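You operate a simulated robot arm through the tools that you are given. There is no shell and no other tool. Be economical: measure what you need, move in short steps, check, and stop when the job is done.

You are at the controls of a simulated robot arm. One attempt, no reset.

TASK
Take the yellow brush and leave it on the small steel tray.

Only the result counts: the job must be done as asked and must still hold three seconds after the hand-in. Knocking over, shifting, dropping, spilling or breaking anything else fails it.

THE ROBOT
A 7-joint arm with a two-finger parallel gripper, fixed in place. Base frame: the origin is at the foot of the arm, x ahead of it, y to its left, z up; the work surface is at about z = 0. Units: m, degrees, N and s.
With the tool pointing down near the work surface it reaches from about 0.24 to 0.62 m from the base axis. Its first joint turns from -66.0 to 66.0 degrees. Payload 2.6 kg.
The TCP is the grasp point between the finger pads, 0.03 m short of the fingertips. In the tool frame z runs along the fingers and y along their closing line. The gripper opens to 0.094 m. The fingers are 0.028 m wide and 0.01 m thick; the gripper's body (0.05 by 0.096 m) begins 0.055 m behind the TCP.
Orientation is told as [roll, pitch, yaw] about the base's x, y, z axes, in that order, counted from this pose: with the fingers straight down and closing along the base's y, the tool's x points along the base's -x, its y along +y and its z along -z.

THE INTERFACE
- The arm moves only by the tool drive_tool. Its arguments are lists of equal length, an entry for each row: "slide": the shift along the base's x, y, z in m, a list of three; "delta_rot": the turn, a rotation vector about the base's x, y, z in degrees, a list of three; "grip": the gripper command, from -1 (shut) to 1 (fully open), values between in proportion. In form: {"slide": [[x, y, z], ...], "delta_rot": [[rx, ry, rz], ...], "grip": [grip, ...]}. A call has 1 to 12 rows; each row is the pose to reach, as a shift and turn from the pose commanded when the call began. Each row takes 0.2 s and may step no farther than 0.05 m and 8.6 degrees from the row before; otherwise, or with a gripper value out of range, the whole call is refused. Where a pose cannot be reached the arm comes as near as it can. A force on the tool above 40 N (or 10 N above the force at the start of the call, whichever is more), or a blocked arm, ends the call early, and 0.2 s more pass. Each finger travels about 0.072 m/s and halts on what it meets, pressing with about 28 N; the grip force reading is that of the motor and also rises with nothing between the fingers. The clock runs only during rows and for 0.2 s after the last one: add rows that repeat a pose to give the fingers time. The reply holds the time, the measured pose of the TCP, the force on the tool along the base axes, the opening and the grip force, in the units named above and with some noise, and new pictures: "show" is both (left out), scene, wrist or none.
- Cameras (640 x 400 px; columns grow to the right, rows downward): "scene" is fixed at [0.0433, 0.4439, 0.5644]; the picture's right is [-0.58, -0.81, 0.00], its down [-0.55, 0.39, -0.74] and it looks along [0.60, -0.43, -0.67] (base axes); focal length 308 px, centre (320, 200). "wrist" rides on the gripper at [0.076, 0.014, -0.102] in the tool frame; the picture's right is [-0.18, 0.98, 0.00], its down [-0.75, -0.14, -0.64] and it looks along [-0.63, -0.12, 0.77] (tool axes); focal length 243 px, centre (320, 200). There is no depth. A picture from a camera that has moved, and an enlarged one, comes with that camera's place and axes in the base frame and with its lens. The place of the scene camera against the robot may be out by one fixed shift of up to 0.018 m in any direction.
- zoom(camera, box): a new picture of the part [left, top, right, bottom] of that camera's present view, enlarged. The clock stands still meanwhile.
- finish_job(): hands the job in; it is judged then, once.

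Go step by step. Nothing tells you positions but the pictures and the camera data: compare them with the known pose of the tool, close in by small moves and look again before you grip or let go. The budget is 90 turns and 170 pictures, counting those below and the enlarged ones. Unless the task says otherwise, let go and move clear before handing in, and close with one line.

The tools are called after "Call:" as name(argument=value, ...) on one line, values as JSON. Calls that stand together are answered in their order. drive_tool: Moves the arm, as the interface text tells. Its arguments: {"type":"object","properties":{"slide":{"type":"array"},"delta_rot":{"type":"array"},"grip":{"type":"array"},"show":{"type":"string","enum":["both","scene","wrist","none"]}},"required":["slide","delta_rot","grip"]} The other tools are called the same way: zoom (camera, box) takes an enlarged picture of a part of a camera's view; finish_job () hands the job in.

At the start:

```text
time_s: 0.0
ee_pos: [0.3227, 0.0776, 0.2489]
ee_rot: [0.1, 0.0, 0.1]
contact_force: [-0.3, 0.3, -0.5]
finger_gap: 0.094
gripper_force: 0.2
```

scene: 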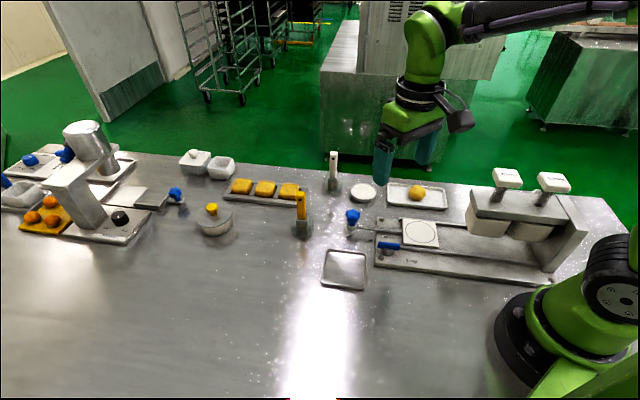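
wrist: 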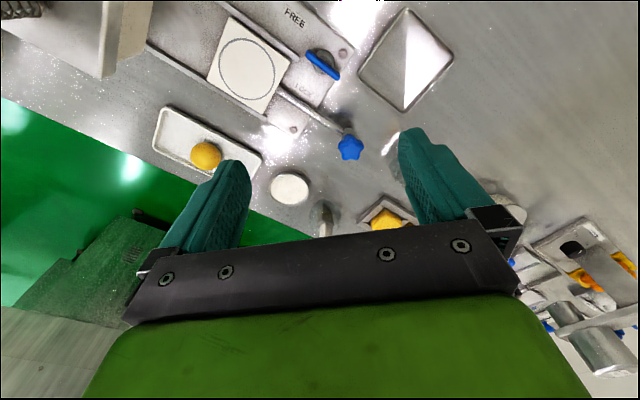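

I see several small items: a yellow-handled upright thing near the middle of the scene view and a small steel tray next to it. I'll enlarge these first.

Call:
zoom(camera="scene", box=[260, 140, 400, 300])

Call:
zoom(camera="scene", box=[160, 130, 320, 250])

Call:
zoom(camera="wrist", box=[260, 0, 480, 260])

```text
2.50 times, centred on (330, 220) of scene
camera zoom: at [0.0433, 0.4439, 0.5644], right [-0.58, -0.81, 0.0], down [-0.55, 0.39, -0.74], along [0.6, -0.43, -0.67], focal length 770 px, centre (295, 150)
```

zoom: 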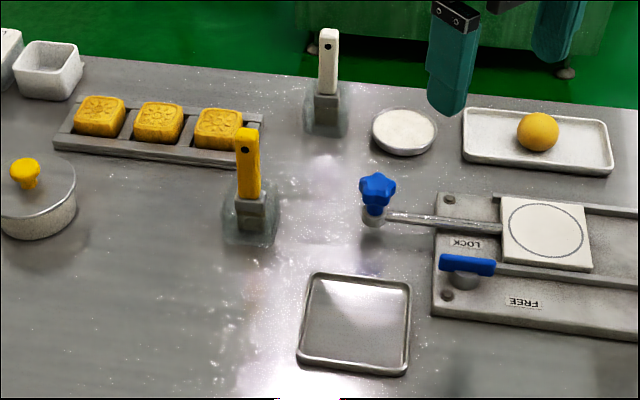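

```text
3.33 times, centred on (240, 190) of scene
camera zoom: at [0.0433, 0.4439, 0.5644], right [-0.58, -0.81, 0.0], down [-0.55, 0.39, -0.74], along [0.6, -0.43, -0.67], focal length 1027 px, centre (587, 233)
```

zoom: 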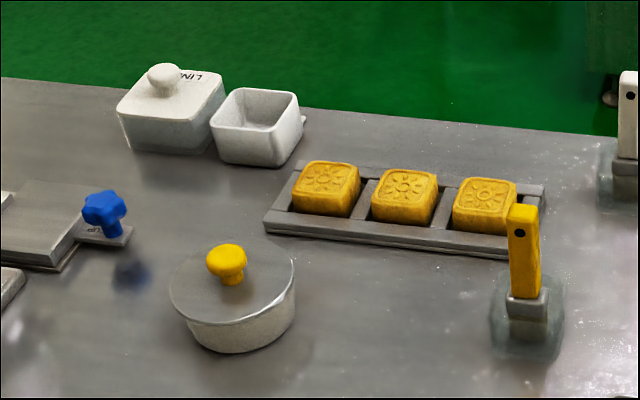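

```text
1.54 times, centred on (370, 130) of wrist
camera zoom: at [0.2458, 0.0909, 0.3505], right [0.18, 0.98, 0.0], down [0.75, -0.14, 0.64], along [0.63, -0.12, -0.77], focal length 373 px, centre (243, 308)
```

zoom: 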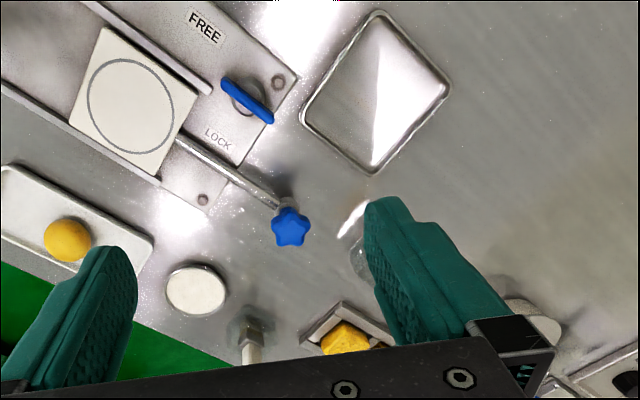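

Call:
zoom(camera="scene", box=[275, 180, 331, 250])

Call:
zoom(camera="scene", box=[310, 140, 366, 210])

```text
5.71 times, centred on (303, 215) of scene
camera zoom: at [0.0433, 0.4439, 0.5644], right [-0.58, -0.81, 0.0], down [-0.55, 0.39, -0.74], along [0.6, -0.43, -0.67], focal length 1761 px, centre (417, 114)
```

zoom: 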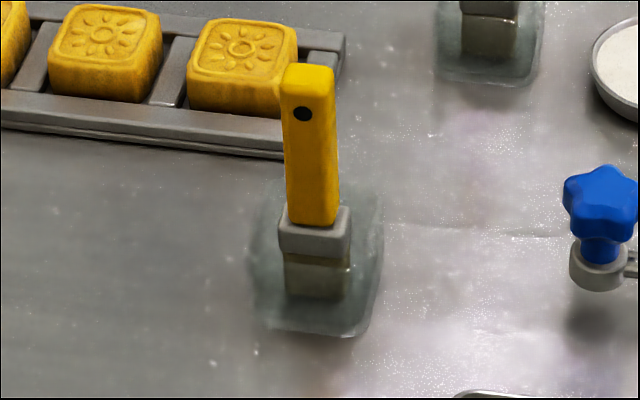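

```text
5.71 times, centred on (338, 175) of scene
camera zoom: at [0.0433, 0.4439, 0.5644], right [-0.58, -0.81, 0.0], down [-0.55, 0.39, -0.74], along [0.6, -0.43, -0.67], focal length 1761 px, centre (217, 343)
```

zoom: 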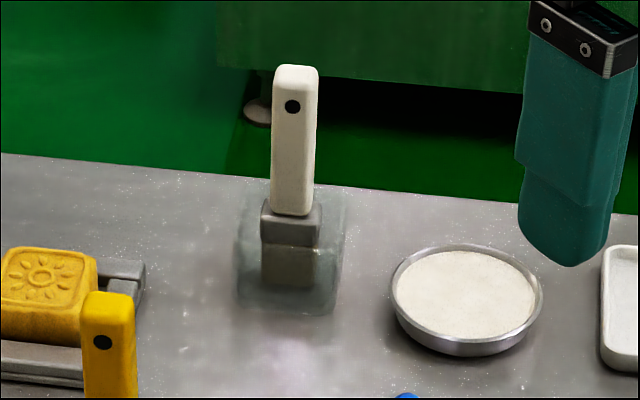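

The yellow brush stands upright at about (0.48, 0.18), top near z = 0.12, and the tray is around (0.333, 0.172). I move over near the brush at height to see it in the wrist camera.

Call:
drive_tool(slide=[[0.02, 0.035, 0], [0.04, 0.07, 0], [0.06, 0.104, 0], [0.06, 0.104, 0]], delta_rot=[[0, 0, 0], [0, 0, 0], [0, 0, 0], [0, 0, 0]], grip=[1, 1, 1, 1])

```text
time_s: 1.0
ee_pos: [0.3827, 0.1811, 0.2483]
ee_rot: [0.0, 0.0, 0.0]
contact_force: [0.2, -0.9, -0.5]
finger_gap: 0.094
gripper_force: 0.0
camera wrist: at [0.3057, 0.1955, 0.3509], right [0.18, 0.98, 0.0], down [0.75, -0.14, 0.64], along [0.63, -0.12, -0.77], focal length 243 px, centre (320, 200)
```

scene: 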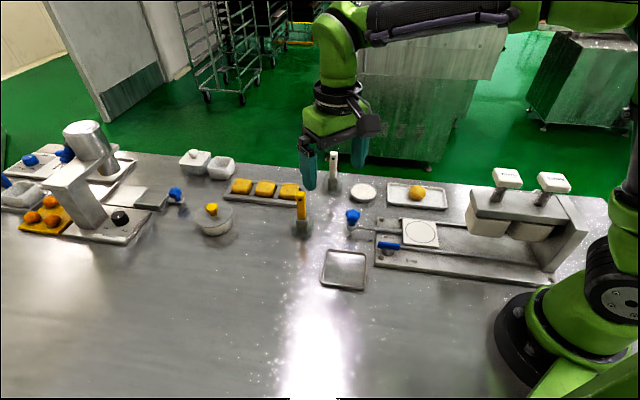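
wrist: 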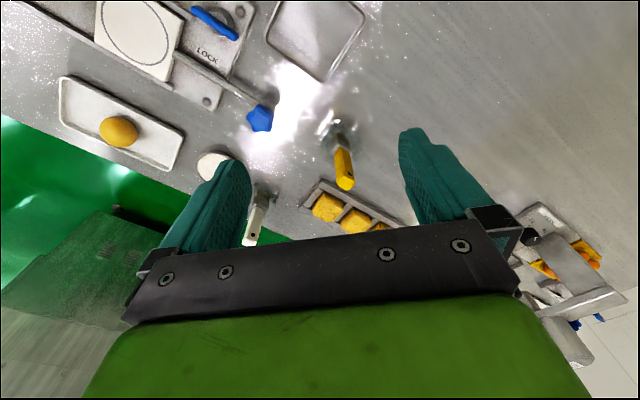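

Call:
zoom(camera="wrist", box=[300, 100, 390, 210])

Call:
zoom(camera="wrist", box=[250, 0, 390, 90])

```text
3.64 times, centred on (345, 155) of wrist
camera zoom: at [0.3057, 0.1955, 0.3509], right [0.18, 0.98, 0.0], down [0.75, -0.14, 0.64], along [0.63, -0.12, -0.77], focal length 882 px, centre (229, 364)
```

zoom: 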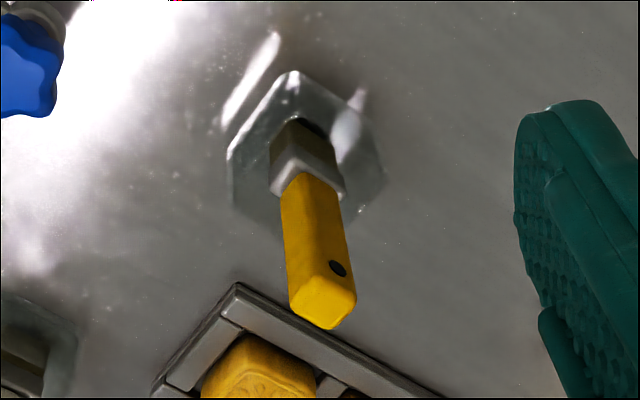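

```text
4.44 times, centred on (320, 45) of wrist
camera zoom: at [0.3057, 0.1955, 0.3509], right [0.18, 0.98, 0.0], down [0.75, -0.14, 0.64], along [0.63, -0.12, -0.77], focal length 1078 px, centre (320, 889)
```

zoom: 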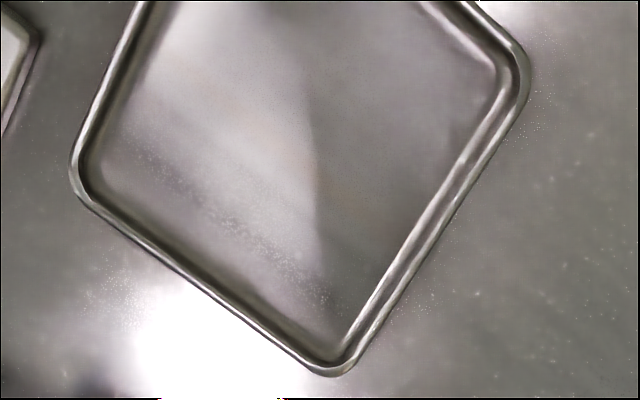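

The brush stands in a clear square holder, axis at about (0.457, 0.194), top z ≈ 0.143; its handle is turned about 41°. The tray is about 0.085 m square, centred near (0.334, 0.183), with diagonals along x and y. I plan to grip with the tool tilted forward, so the brush can later be laid down; first I turn the tool by 41°.

Call:
drive_tool(slide=[[0.003, -0.007, 0], [0.006, -0.014, 0], [0.01, -0.021, 0], [0.014, -0.028, 0], [0.017, -0.035, 0], [0.017, -0.035, 0]], delta_rot=[[0, 0, 8.2], [0, 0, 16.4], [0, 0, 24.6], [0, 0, 32.8], [0, 0, 41], [0, 0, 41]], grip=[1, 1, 1, 1, 1, 1], show="wrist")

```text
time_s: 2.4
ee_pos: [0.3984, 0.1451, 0.2486]
ee_rot: [0.0, -0.1, 41.1]
contact_force: [-0.3, 0.4, 0.0]
finger_gap: 0.0937
gripper_force: 0.0
camera wrist: at [0.3317, 0.107, 0.3506], right [-0.51, 0.86, 0.0], down [0.66, 0.39, 0.64], along [0.55, 0.33, -0.77], focal length 243 px, centre (320, 200)
```

wrist: 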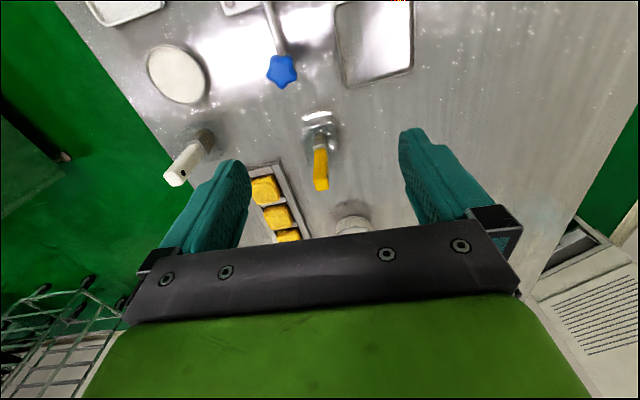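

Call:
zoom(camera="wrist", box=[285, 95, 365, 205])

```text
3.64 times, centred on (325, 150) of wrist
camera zoom: at [0.3317, 0.107, 0.3506], right [-0.51, 0.86, 0.0], down [0.66, 0.39, 0.64], along [0.55, 0.33, -0.77], focal length 882 px, centre (302, 382)
```

zoom: 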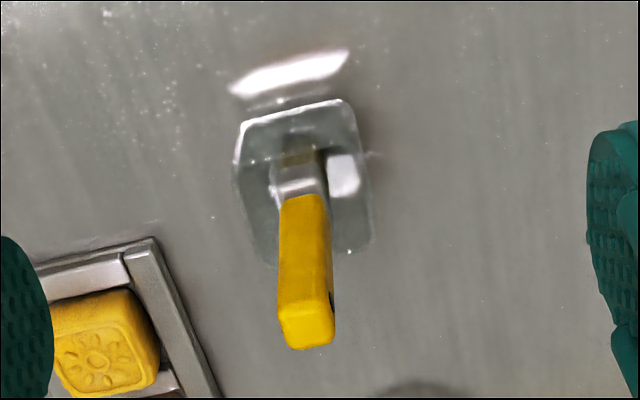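

By triangulating both wrist views, the brush axis is at (0.473, 0.194) with its top at z ≈ 0.122, and the blue knob is at (0.406, 0.101), about 0.053 high. I now tilt the tool 45° forward, staying behind the brush.

Call:
drive_tool(slide=[[0.003, 0, -0.01], [0.006, 0, -0.02], [0.01, 0, -0.03], [0.013, 0, -0.04], [0.017, 0.001, -0.05], [0.02, 0.001, -0.06], [0.02, 0.001, -0.06]], delta_rot=[[4.92, -5.66, 0], [9.84, -11.32, 0], [14.76, -16.98, 0], [19.68, -22.64, 0], [24.6, -28.3, 0], [29.52, -33.97, 0], [29.52, -33.97, 0]], grip=[1, 1, 1, 1, 1, 1, 1])

```text
time_s: 4.0
ee_pos: [0.4182, 0.1452, 0.187]
ee_rot: [-0.1, -45.0, 41.1]
contact_force: [0.8, -0.4, 0.0]
finger_gap: 0.0939
gripper_force: 0.1
camera wrist: at [0.3142, 0.0738, 0.2064], right [-0.55, 0.83, 0.13], down [0.15, -0.05, 0.99], along [0.82, 0.56, -0.1], focal length 243 px, centre (320, 200)
```

scene: 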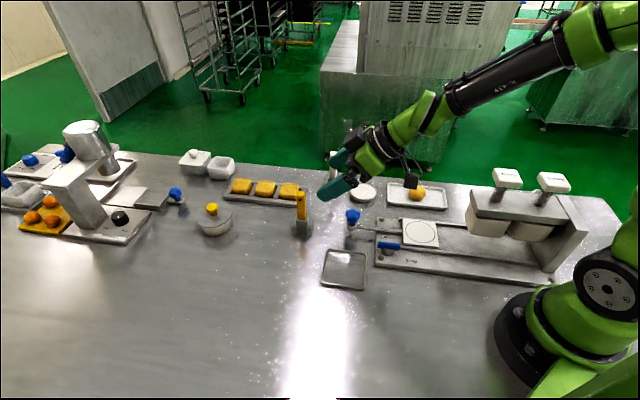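
wrist: 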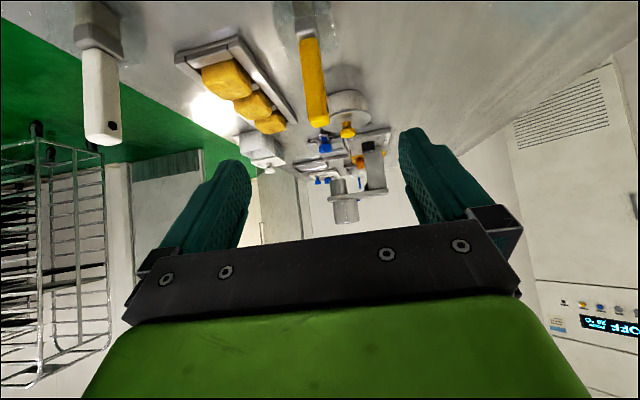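

The tilt works and the handle hangs between the open fingers in the view. I move closer, still short of the brush, and recheck the centring.

Call:
drive_tool(slide=[[0.005, 0.0035, -0.03], [0.01, 0.007, -0.06], [0.01, 0.007, -0.06]], delta_rot=[[0, 0, 0], [0, 0, 0], [0, 0, 0]], grip=[1, 1, 1])

Call:
zoom(camera="wrist", box=[200, 0, 440, 220])

Call:
zoom(camera="scene", box=[270, 140, 410, 260])

```text
time_s: 4.8
ee_pos: [0.4288, 0.1535, 0.1288]
ee_rot: [0.0, -45.0, 41.0]
contact_force: [-1.0, -0.9, 0.0]
finger_gap: 0.0939
gripper_force: 0.1
camera wrist: at [0.3238, 0.0811, 0.1469], right [-0.55, 0.83, 0.13], down [0.15, -0.05, 0.99], along [0.82, 0.56, -0.1], focal length 243 px, centre (320, 200)
```

scene: 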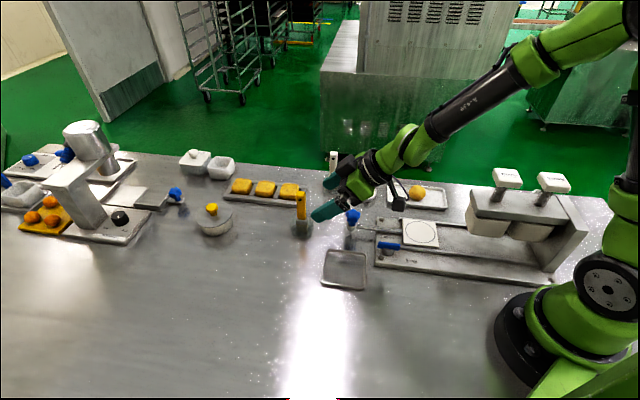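
wrist: 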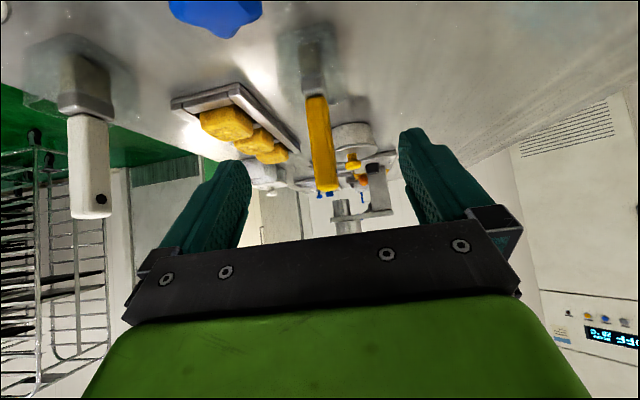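

```text
1.82 times, centred on (320, 110) of wrist
camera zoom: at [0.3238, 0.0811, 0.1469], right [-0.55, 0.83, 0.13], down [0.15, -0.05, 0.99], along [0.82, 0.56, -0.1], focal length 441 px, centre (320, 364)
```

zoom: 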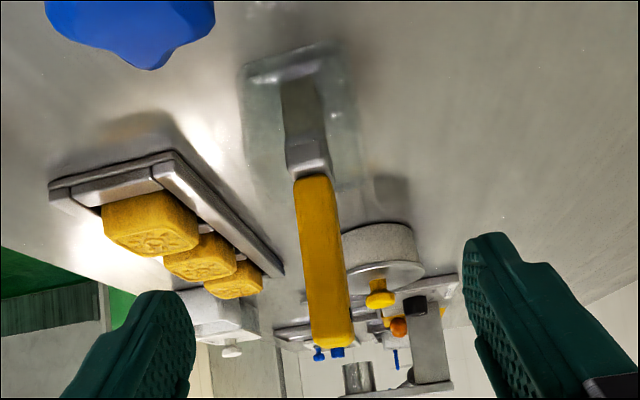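

```text
3.33 times, centred on (340, 200) of scene
camera zoom: at [0.0433, 0.4439, 0.5644], right [-0.58, -0.81, 0.0], down [-0.55, 0.39, -0.74], along [0.6, -0.43, -0.67], focal length 1027 px, centre (253, 200)
```

zoom: 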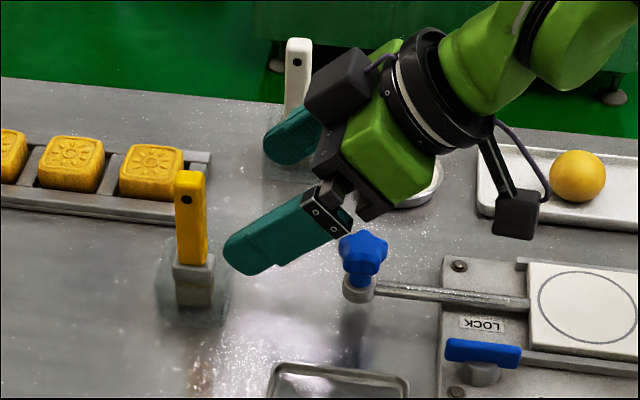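

The handle is centred between the fingers (lateral error below 1 mm). I advance along the fingers to put the handle at the grasp point.

Call:
drive_tool(slide=[[0.011, 0.0096, -0.011], [0.022, 0.0193, -0.022], [0.033, 0.029, -0.033], [0.044, 0.0385, -0.042], [0.044, 0.0385, -0.042]], delta_rot=[[0, 0, 0], [0, 0, 0], [0, 0, 0], [0, 0, 0], [0, 0, 0]], grip=[1, 1, 1, 1, 1])

Call:
zoom(camera="scene", box=[250, 140, 390, 260])

Call:
zoom(camera="wrist", box=[200, 60, 440, 260])

```text
time_s: 6.0
ee_pos: [0.4732, 0.1932, 0.0875]
ee_rot: [0.0, -45.0, 41.1]
contact_force: [0.2, 0.4, 0.6]
finger_gap: 0.094
gripper_force: 0.0
camera wrist: at [0.3684, 0.1208, 0.1054], right [-0.55, 0.83, 0.13], down [0.15, -0.06, 0.99], along [0.82, 0.56, -0.1], focal length 243 px, centre (320, 200)
```

scene: 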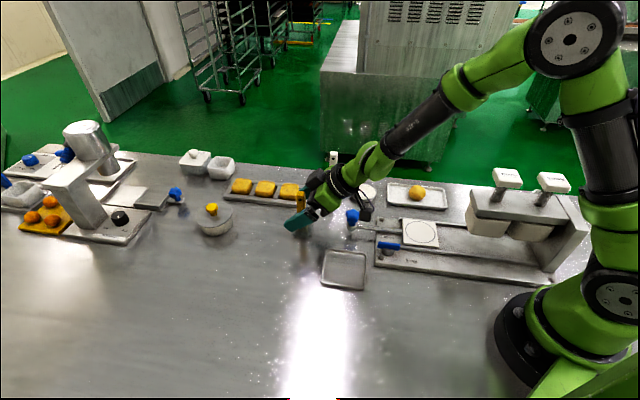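
wrist: 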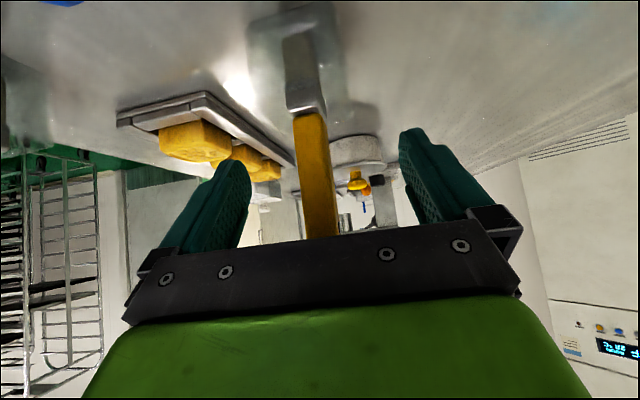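

```text
3.33 times, centred on (320, 200) of scene
camera zoom: at [0.0433, 0.4439, 0.5644], right [-0.58, -0.81, 0.0], down [-0.55, 0.39, -0.74], along [0.6, -0.43, -0.67], focal length 1027 px, centre (320, 200)
```

zoom: 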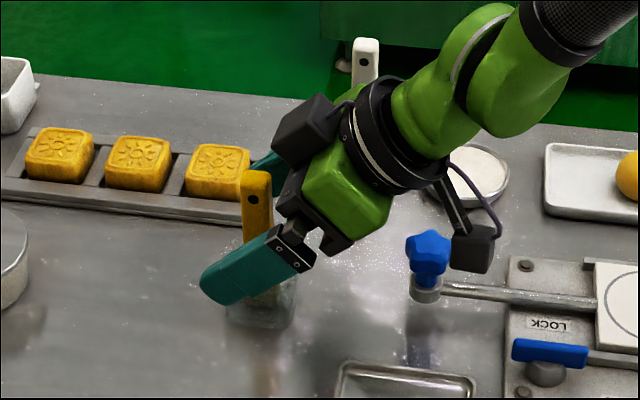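

```text
2.00 times, centred on (320, 160) of wrist
camera zoom: at [0.3684, 0.1208, 0.1054], right [-0.55, 0.83, 0.13], down [0.15, -0.06, 0.99], along [0.82, 0.56, -0.1], focal length 485 px, centre (320, 280)
```

zoom: 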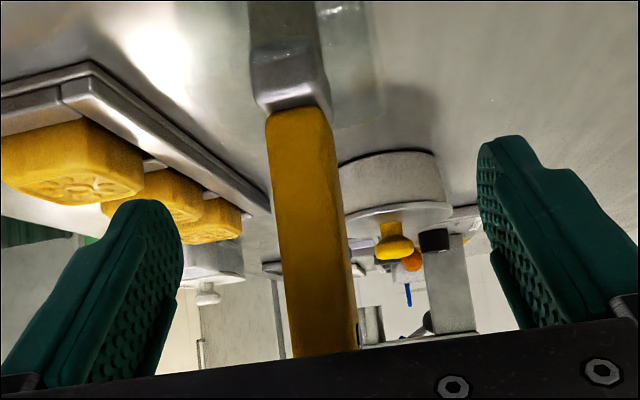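

The handle is between the pads, about 2 mm off centre. I correct that and close.

Call:
drive_tool(slide=[[0.001, -0.0012, 0], [0.001, -0.0012, 0], [0.001, -0.0012, 0], [0.001, -0.0012, 0], [0.001, -0.0012, 0], [0.001, -0.0012, 0], [0.001, -0.0012, 0], [0.001, -0.0012, 0]], delta_rot=[[0, 0, 0], [0, 0, 0], [0, 0, 0], [0, 0, 0], [0, 0, 0], [0, 0, 0], [0, 0, 0], [0, 0, 0]], grip=[1, 0.5, 0, -0.5, -1, -1, -1, -1])

Call:
zoom(camera="scene", box=[250, 140, 390, 260])

```text
time_s: 7.8
ee_pos: [0.4741, 0.1928, 0.0869]
ee_rot: [0.0, -44.9, 41.1]
contact_force: [0.6, 0.3, 0.1]
finger_gap: 0.0247
gripper_force: 28.0
camera wrist: at [0.3694, 0.1195, 0.1055], right [-0.55, 0.83, 0.13], down [0.15, -0.05, 0.99], along [0.82, 0.56, -0.1], focal length 243 px, centre (320, 200)
```

scene: 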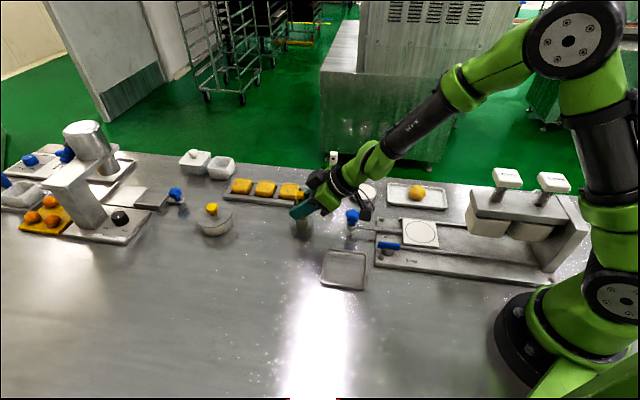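
wrist: 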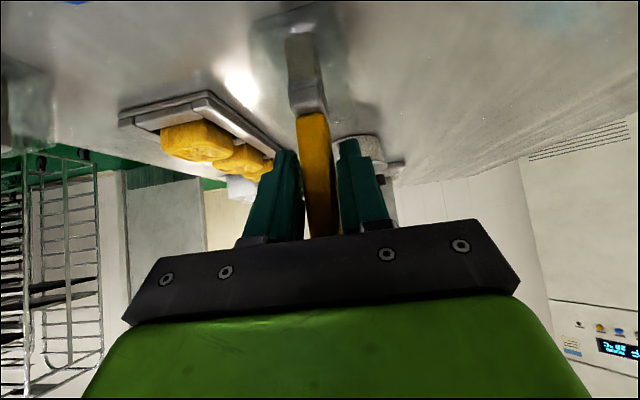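

```text
3.33 times, centred on (320, 200) of scene
camera zoom: at [0.0433, 0.4439, 0.5644], right [-0.58, -0.81, 0.0], down [-0.55, 0.39, -0.74], along [0.6, -0.43, -0.67], focal length 1027 px, centre (320, 200)
```

zoom: 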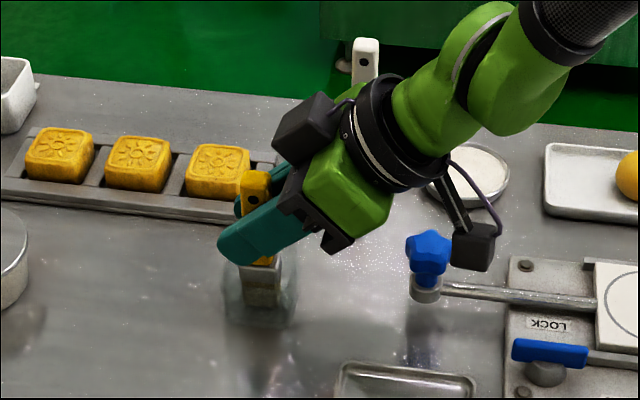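

The handle is gripped (28 N, gap 0.025). I lift straight up slowly, well above the holder.

Call:
drive_tool(slide=[[0, 0, 0.005], [0, 0, 0.012], [0, 0, 0.02], [0, 0, 0.03], [0, 0, 0.042], [0, 0, 0.055], [0, 0, 0.07], [0, 0, 0.085], [0, 0, 0.1], [0, 0, 0.1]], delta_rot=[[0, 0, 0], [0, 0, 0], [0, 0, 0], [0, 0, 0], [0, 0, 0], [0, 0, 0], [0, 0, 0], [0, 0, 0], [0, 0, 0], [0, 0, 0]], grip=[-1, -1, -1, -1, -1, -1, -1, -1, -1, -1])

Call:
zoom(camera="scene", box=[250, 120, 390, 260])

```text
time_s: 10.0
ee_pos: [0.4748, 0.1922, 0.1866]
ee_rot: [-0.1, -45.0, 41.0]
contact_force: [0.9, -0.3, -1.2]
finger_gap: 0.0248
gripper_force: 28.3
camera wrist: at [0.3701, 0.1195, 0.2053], right [-0.55, 0.83, 0.13], down [0.15, -0.05, 0.99], along [0.82, 0.56, -0.1], focal length 243 px, centre (320, 200)
```

scene: 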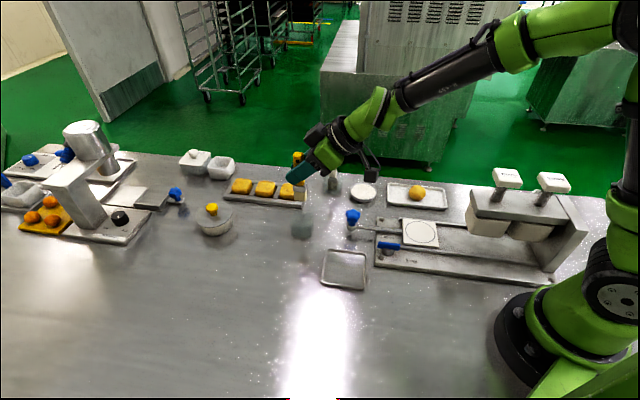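
wrist: 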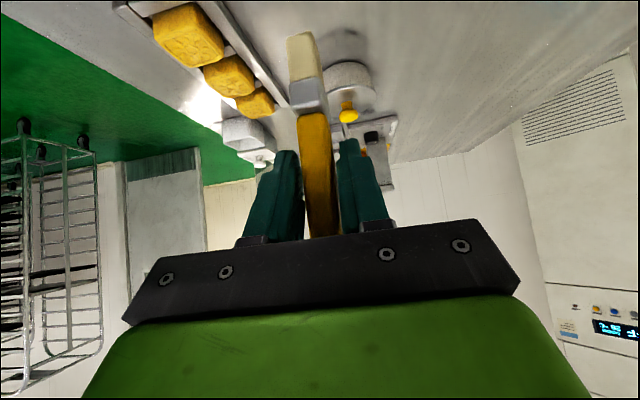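

```text
2.86 times, centred on (320, 190) of scene
camera zoom: at [0.0433, 0.4439, 0.5644], right [-0.58, -0.81, 0.0], down [-0.55, 0.39, -0.74], along [0.6, -0.43, -0.67], focal length 880 px, centre (320, 229)
```

zoom: 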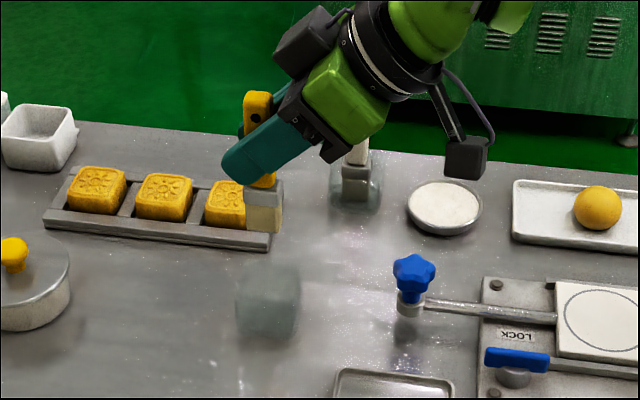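

The brush is out and its holder stayed in place. I look at the bristle end's shape before choosing how to set it down.

Call:
zoom(camera="wrist", box=[260, 10, 380, 130])

Call:
zoom(camera="scene", box=[280, 145, 340, 205])

```text
3.33 times, centred on (320, 70) of wrist
camera zoom: at [0.3701, 0.1195, 0.2053], right [-0.55, 0.83, 0.13], down [0.15, -0.05, 0.99], along [0.82, 0.56, -0.1], focal length 809 px, centre (320, 633)
```

zoom: 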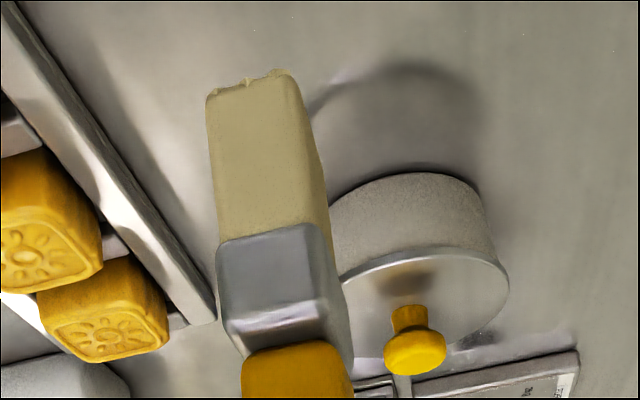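

```text
6.67 times, centred on (310, 175) of scene
camera zoom: at [0.0433, 0.4439, 0.5644], right [-0.58, -0.81, 0.0], down [-0.55, 0.39, -0.74], along [0.6, -0.43, -0.67], focal length 2054 px, centre (387, 367)
```

zoom: 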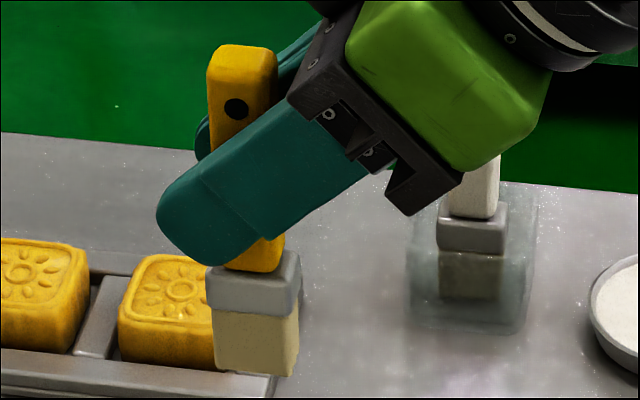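

The bristle end is a broad, flat block, so I can set the brush upright on the tray, which is the gentlest placement. I carry it level, at height, to above the tray centre at (0.331, 0.184).

Call:
drive_tool(slide=[[0, 0, 0.01], [-0.02, -0.001, 0.015], [-0.045, -0.0025, 0.015], [-0.07, -0.004, 0.015], [-0.095, -0.0055, 0.015], [-0.12, -0.007, 0.015], [-0.135, -0.008, 0.015], [-0.144, -0.0085, 0.015], [-0.144, -0.0085, 0.015]], delta_rot=[[0, 0, 0], [0, 0, 0], [0, 0, 0], [0, 0, 0], [0, 0, 0], [0, 0, 0], [0, 0, 0], [0, 0, 0], [0, 0, 0]], grip=[-1, -1, -1, -1, -1, -1, -1, -1, -1])

Call:
zoom(camera="scene", box=[280, 140, 420, 300])

```text
time_s: 12.0
ee_pos: [0.3305, 0.1833, 0.2001]
ee_rot: [0.0, -45.0, 41.0]
contact_force: [0.7, 0.8, -0.9]
finger_gap: 0.0249
gripper_force: 28.0
camera wrist: at [0.2253, 0.1102, 0.2193], right [-0.55, 0.83, 0.13], down [0.15, -0.05, 0.99], along [0.82, 0.56, -0.1], focal length 243 px, centre (320, 200)
```

scene: 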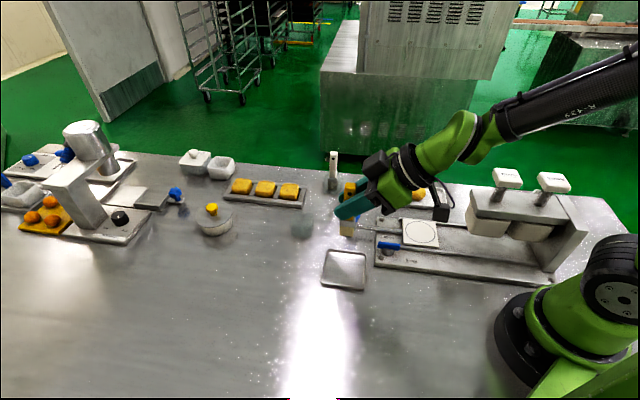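
wrist: 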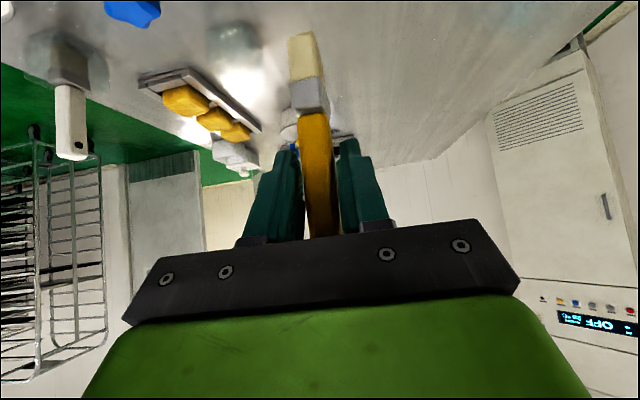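

```text
2.50 times, centred on (350, 220) of scene
camera zoom: at [0.0433, 0.4439, 0.5644], right [-0.58, -0.81, 0.0], down [-0.55, 0.39, -0.74], along [0.6, -0.43, -0.67], focal length 770 px, centre (245, 150)
```

zoom: 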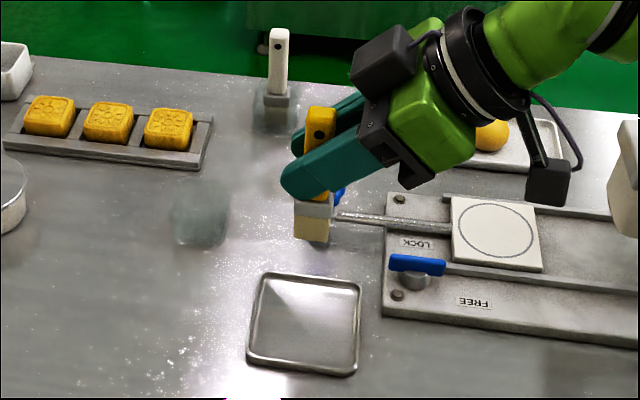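

Position matches and all is clear. I lower to about 2 cm above the tray and check alignment.

Call:
drive_tool(slide=[[0, 0, -0.02], [0, 0, -0.04], [0, 0, -0.06], [0, 0, -0.08], [0, 0, -0.09], [0, 0, -0.09]], delta_rot=[[0, 0, 0], [0, 0, 0], [0, 0, 0], [0, 0, 0], [0, 0, 0], [0, 0, 0]], grip=[-1, -1, -1, -1, -1, -1])

Call:
zoom(camera="scene", box=[300, 200, 400, 300])

Call:
zoom(camera="wrist", box=[220, 0, 420, 140])

```text
time_s: 13.4
ee_pos: [0.3305, 0.1822, 0.1101]
ee_rot: [0.0, -45.0, 41.0]
contact_force: [-0.4, 0.6, -1.1]
finger_gap: 0.0251
gripper_force: 28.4
camera wrist: at [0.2247, 0.1102, 0.1292], right [-0.55, 0.83, 0.13], down [0.15, -0.05, 0.99], along [0.82, 0.56, -0.1], focal length 243 px, centre (320, 200)
```

scene: 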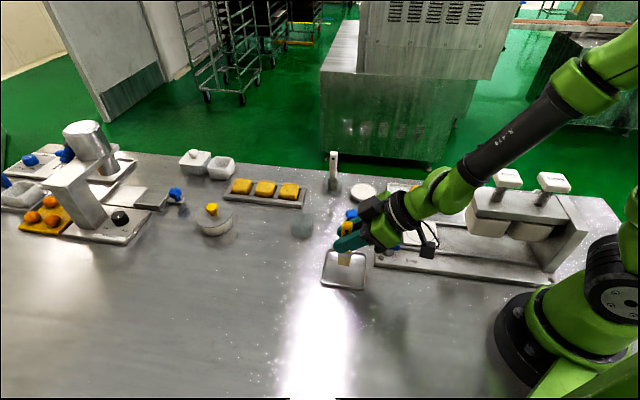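
wrist: 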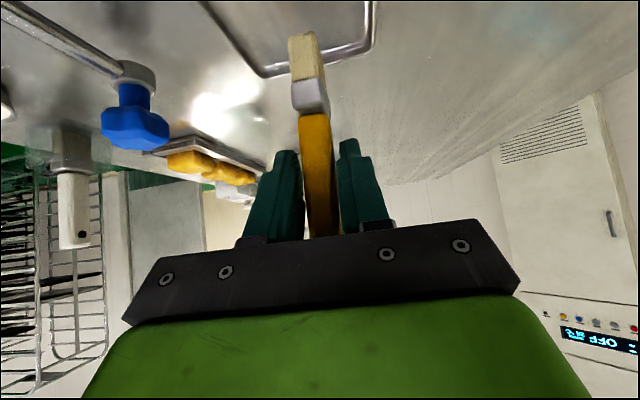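

```text
4.00 times, centred on (350, 250) of scene
camera zoom: at [0.0433, 0.4439, 0.5644], right [-0.58, -0.81, 0.0], down [-0.55, 0.39, -0.74], along [0.6, -0.43, -0.67], focal length 1233 px, centre (200, 0)
```

zoom: 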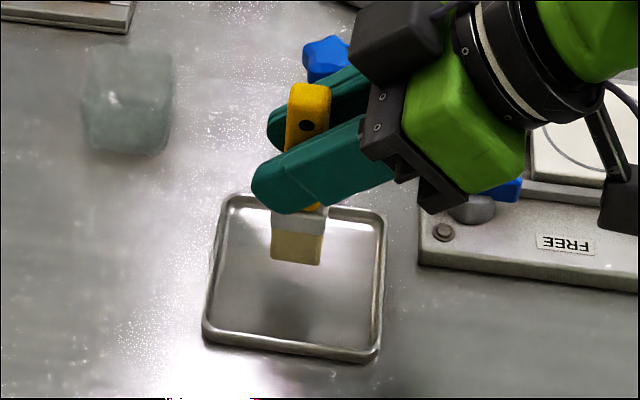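

```text
2.86 times, centred on (320, 70) of wrist
camera zoom: at [0.2247, 0.1102, 0.1292], right [-0.55, 0.83, 0.13], down [0.15, -0.05, 0.99], along [0.82, 0.56, -0.1], focal length 693 px, centre (320, 571)
```

zoom: 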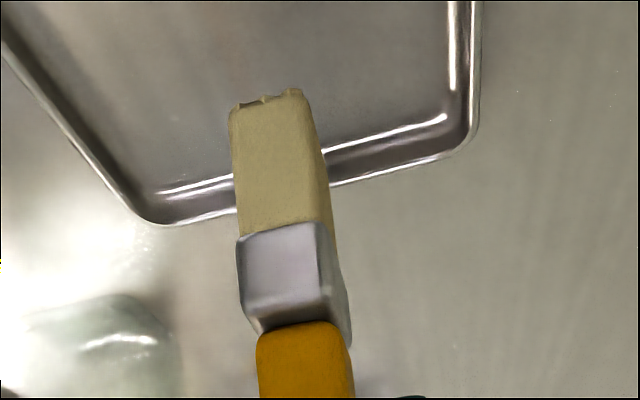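

The brush is over the tray's middle. I lower gently in small steps, watching the force.

Call:
drive_tool(slide=[[0, 0, -0.005], [0, 0, -0.01], [0, 0, -0.015], [0, 0, -0.018], [0, 0, -0.018]], delta_rot=[[0, 0, 0], [0, 0, 0], [0, 0, 0], [0, 0, 0], [0, 0, 0]], grip=[-1, -1, -1, -1, -1], show="none")

Call:
zoom(camera="scene", box=[310, 220, 380, 300])

```text
time_s: 14.6
ee_pos: [0.3299, 0.1833, 0.093]
ee_rot: [0.0, -45.0, 40.9]
contact_force: [0.4, 0.4, -0.4]
finger_gap: 0.0251
gripper_force: 28.4
```

```text
5.00 times, centred on (345, 260) of scene
camera zoom: at [0.0433, 0.4439, 0.5644], right [-0.58, -0.81, 0.0], down [-0.55, 0.39, -0.74], along [0.6, -0.43, -0.67], focal length 1541 px, centre (195, -100)
```

zoom: 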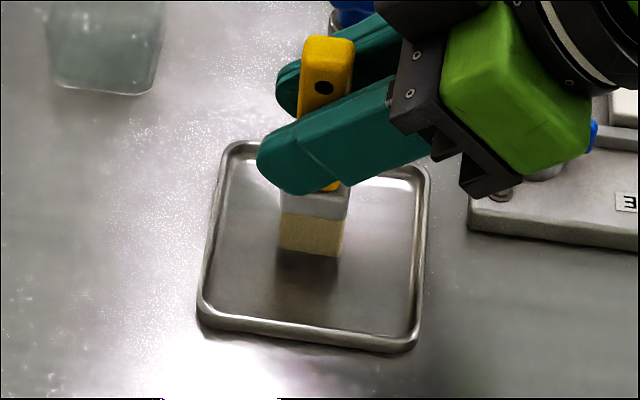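

Call:
drive_tool(slide=[[0, 0, -0.002], [0, 0, -0.004], [0, 0, -0.004]], delta_rot=[[0, 0, 0], [0, 0, 0], [0, 0, 0]], grip=[-1, -1, -1], show="none")

Call:
zoom(camera="scene", box=[310, 220, 380, 300])

```text
time_s: 15.4
ee_pos: [0.3295, 0.182, 0.0893]
ee_rot: [0.0, -45.0, 41.0]
contact_force: [-0.7, -0.2, -0.6]
finger_gap: 0.0249
gripper_force: 28.3
```

```text
5.00 times, centred on (345, 260) of scene
camera zoom: at [0.0433, 0.4439, 0.5644], right [-0.58, -0.81, 0.0], down [-0.55, 0.39, -0.74], along [0.6, -0.43, -0.67], focal length 1541 px, centre (195, -100)
```

zoom: 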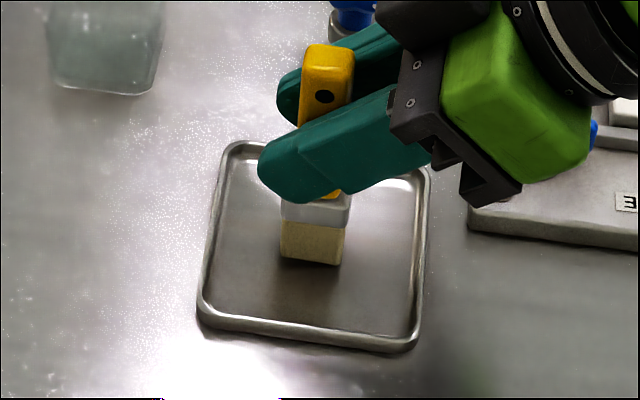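

No contact yet, but it is close. I continue in 1–2 mm steps.

Call:
drive_tool(slide=[[0, 0, -0.001], [0, 0, -0.002], [0, 0, -0.002]], delta_rot=[[0, 0, 0], [0, 0, 0], [0, 0, 0]], grip=[-1, -1, -1], show="none")

Call:
zoom(camera="scene", box=[310, 220, 380, 300])

```text
time_s: 16.2
ee_pos: [0.3298, 0.183, 0.087]
ee_rot: [0.0, -45.0, 41.0]
contact_force: [0.2, 0.3, -0.4]
finger_gap: 0.0249
gripper_force: 27.5
```

```text
5.00 times, centred on (345, 260) of scene
camera zoom: at [0.0433, 0.4439, 0.5644], right [-0.58, -0.81, 0.0], down [-0.55, 0.39, -0.74], along [0.6, -0.43, -0.67], focal length 1541 px, centre (195, -100)
```

zoom: 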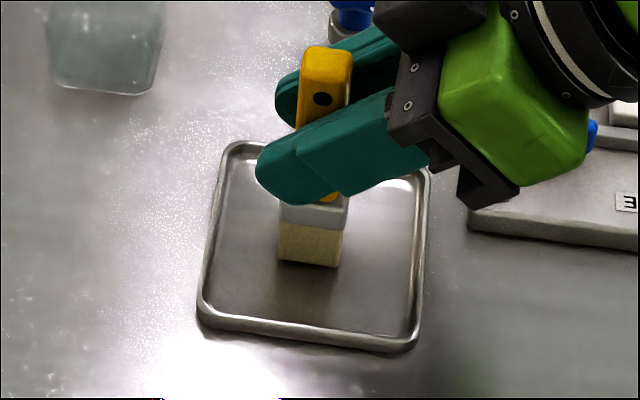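

Call:
drive_tool(slide=[[0, 0, -0.001], [0, 0, -0.0015], [0, 0, -0.0015]], delta_rot=[[0, 0, 0], [0, 0, 0], [0, 0, 0]], grip=[-1, -1, -1], show="none")

```text
time_s: 17.0
ee_pos: [0.3301, 0.1826, 0.0861]
ee_rot: [-0.1, -45.2, 40.9]
contact_force: [-1.2, -2.2, 10.3]
finger_gap: 0.0248
gripper_force: 28.4
```

Contact is made (10 N upward). I ease up about 0.7 mm and open the fingers gradually.

Call:
drive_tool(slide=[[0, 0, 0.0007], [0, 0, 0.0007], [0, 0, 0.0007], [0, 0, 0.0007], [0, 0, 0.0007], [0, 0, 0.0007], [0, 0, 0.0007]], delta_rot=[[0, 0, 0], [0, 0, 0], [0, 0, 0], [0, 0, 0], [0, 0, 0], [0, 0, 0], [0, 0, 0]], grip=[-1, -1, -0.4, -0.3, -0.2, 0, 0.2])

Call:
zoom(camera="scene", box=[310, 210, 380, 300])

```text
time_s: 18.6
ee_pos: [0.3302, 0.1812, 0.085]
ee_rot: [-0.1, -45.0, 41.0]
contact_force: [-0.5, 0.3, -0.2]
finger_gap: 0.0564
gripper_force: 0.1
camera wrist: at [0.2255, 0.1103, 0.1046], right [-0.55, 0.83, 0.13], down [0.15, -0.06, 0.99], along [0.82, 0.56, -0.1], focal length 243 px, centre (320, 200)
```

scene: 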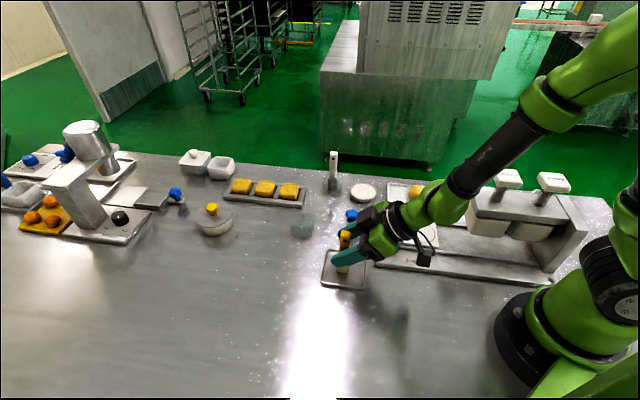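
wrist: 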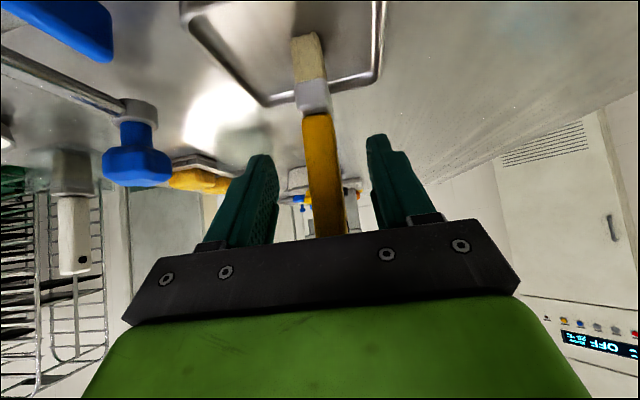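

```text
4.44 times, centred on (345, 255) of scene
camera zoom: at [0.0433, 0.4439, 0.5644], right [-0.58, -0.81, 0.0], down [-0.55, 0.39, -0.74], along [0.6, -0.43, -0.67], focal length 1370 px, centre (209, -44)
```

zoom: 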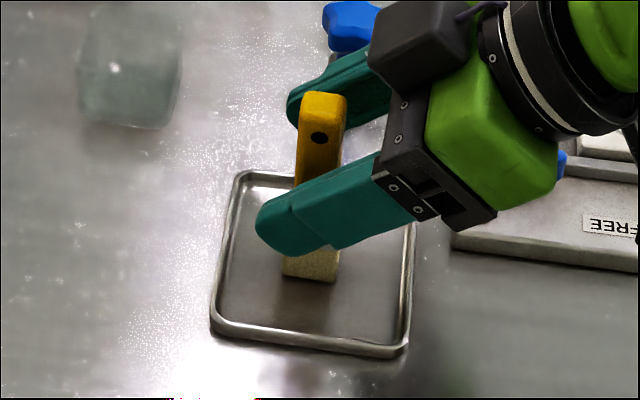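

The brush stands freely and upright. I back out along the finger direction, then rise.

Call:
drive_tool(slide=[[0, 0, 0], [-0.008, -0.007, 0.0106], [-0.016, -0.0139, 0.0212], [-0.0267, -0.0232, 0.0354], [-0.0374, -0.0325, 0.0495], [-0.0427, -0.0371, 0.075], [-0.0427, -0.0371, 0.115], [-0.0427, -0.0371, 0.155], [-0.0427, -0.0371, 0.155]], delta_rot=[[0, 0, 0], [0, 0, 0], [0, 0, 0], [0, 0, 0], [0, 0, 0], [0, 0, 0], [0, 0, 0], [0, 0, 0], [0, 0, 0]], grip=[0.5, 0.5, 0.5, 0.5, 0.5, 0.5, 0.5, 0.5, 0.5])

Call:
zoom(camera="scene", box=[270, 150, 410, 300])

```text
time_s: 20.6
ee_pos: [0.2842, 0.1457, 0.2409]
ee_rot: [0.0, -44.9, 40.9]
contact_force: [0.4, 0.9, 0.0]
finger_gap: 0.0703
gripper_force: 0.1
out of reach, approached as far as the arm can: row 3, 4, 5, 6, 7
camera wrist: at [0.1809, 0.0729, 0.2602], right [-0.55, 0.83, 0.13], down [0.15, -0.06, 0.99], along [0.82, 0.56, -0.1], focal length 243 px, centre (320, 200)
```

scene: 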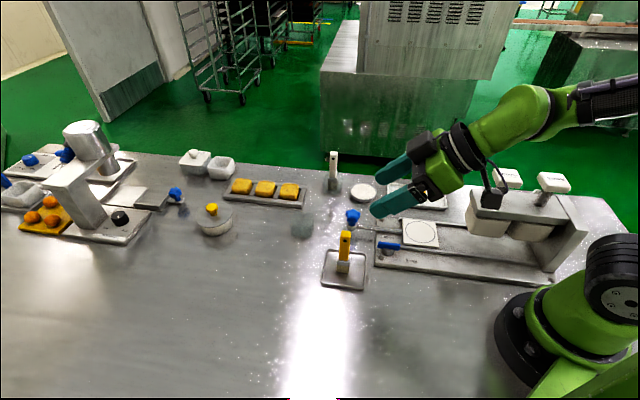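
wrist: 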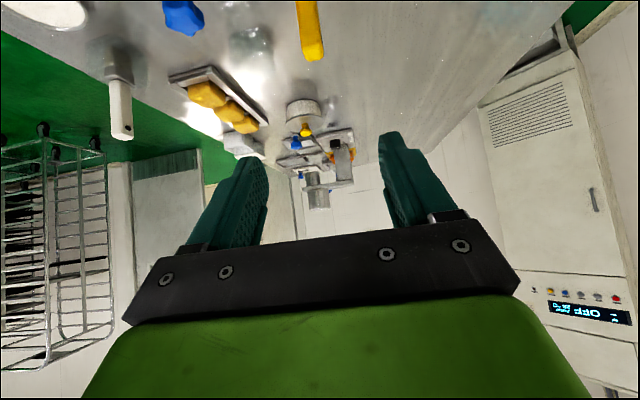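

```text
2.67 times, centred on (340, 225) of scene
camera zoom: at [0.0433, 0.4439, 0.5644], right [-0.58, -0.81, 0.0], down [-0.55, 0.39, -0.74], along [0.6, -0.43, -0.67], focal length 822 px, centre (267, 133)
```

zoom: 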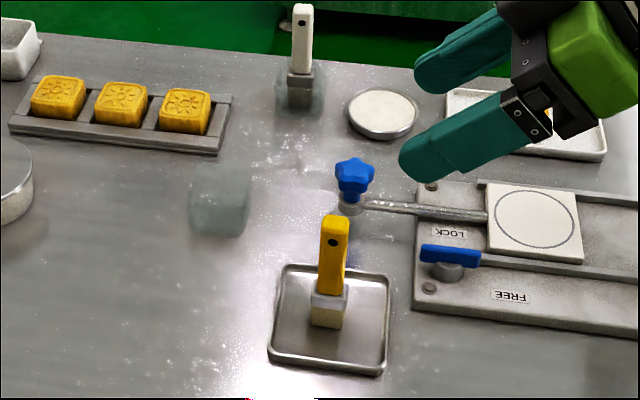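

The brush stands upright and stable in the middle of the steel tray. The arm is clear and nothing else has moved, so I hand in.

Call:
finish_job()

```text
The job is handed in.
```

The yellow brush is standing upright on the small steel tray, released, with the arm clear and nothing else seen to move.
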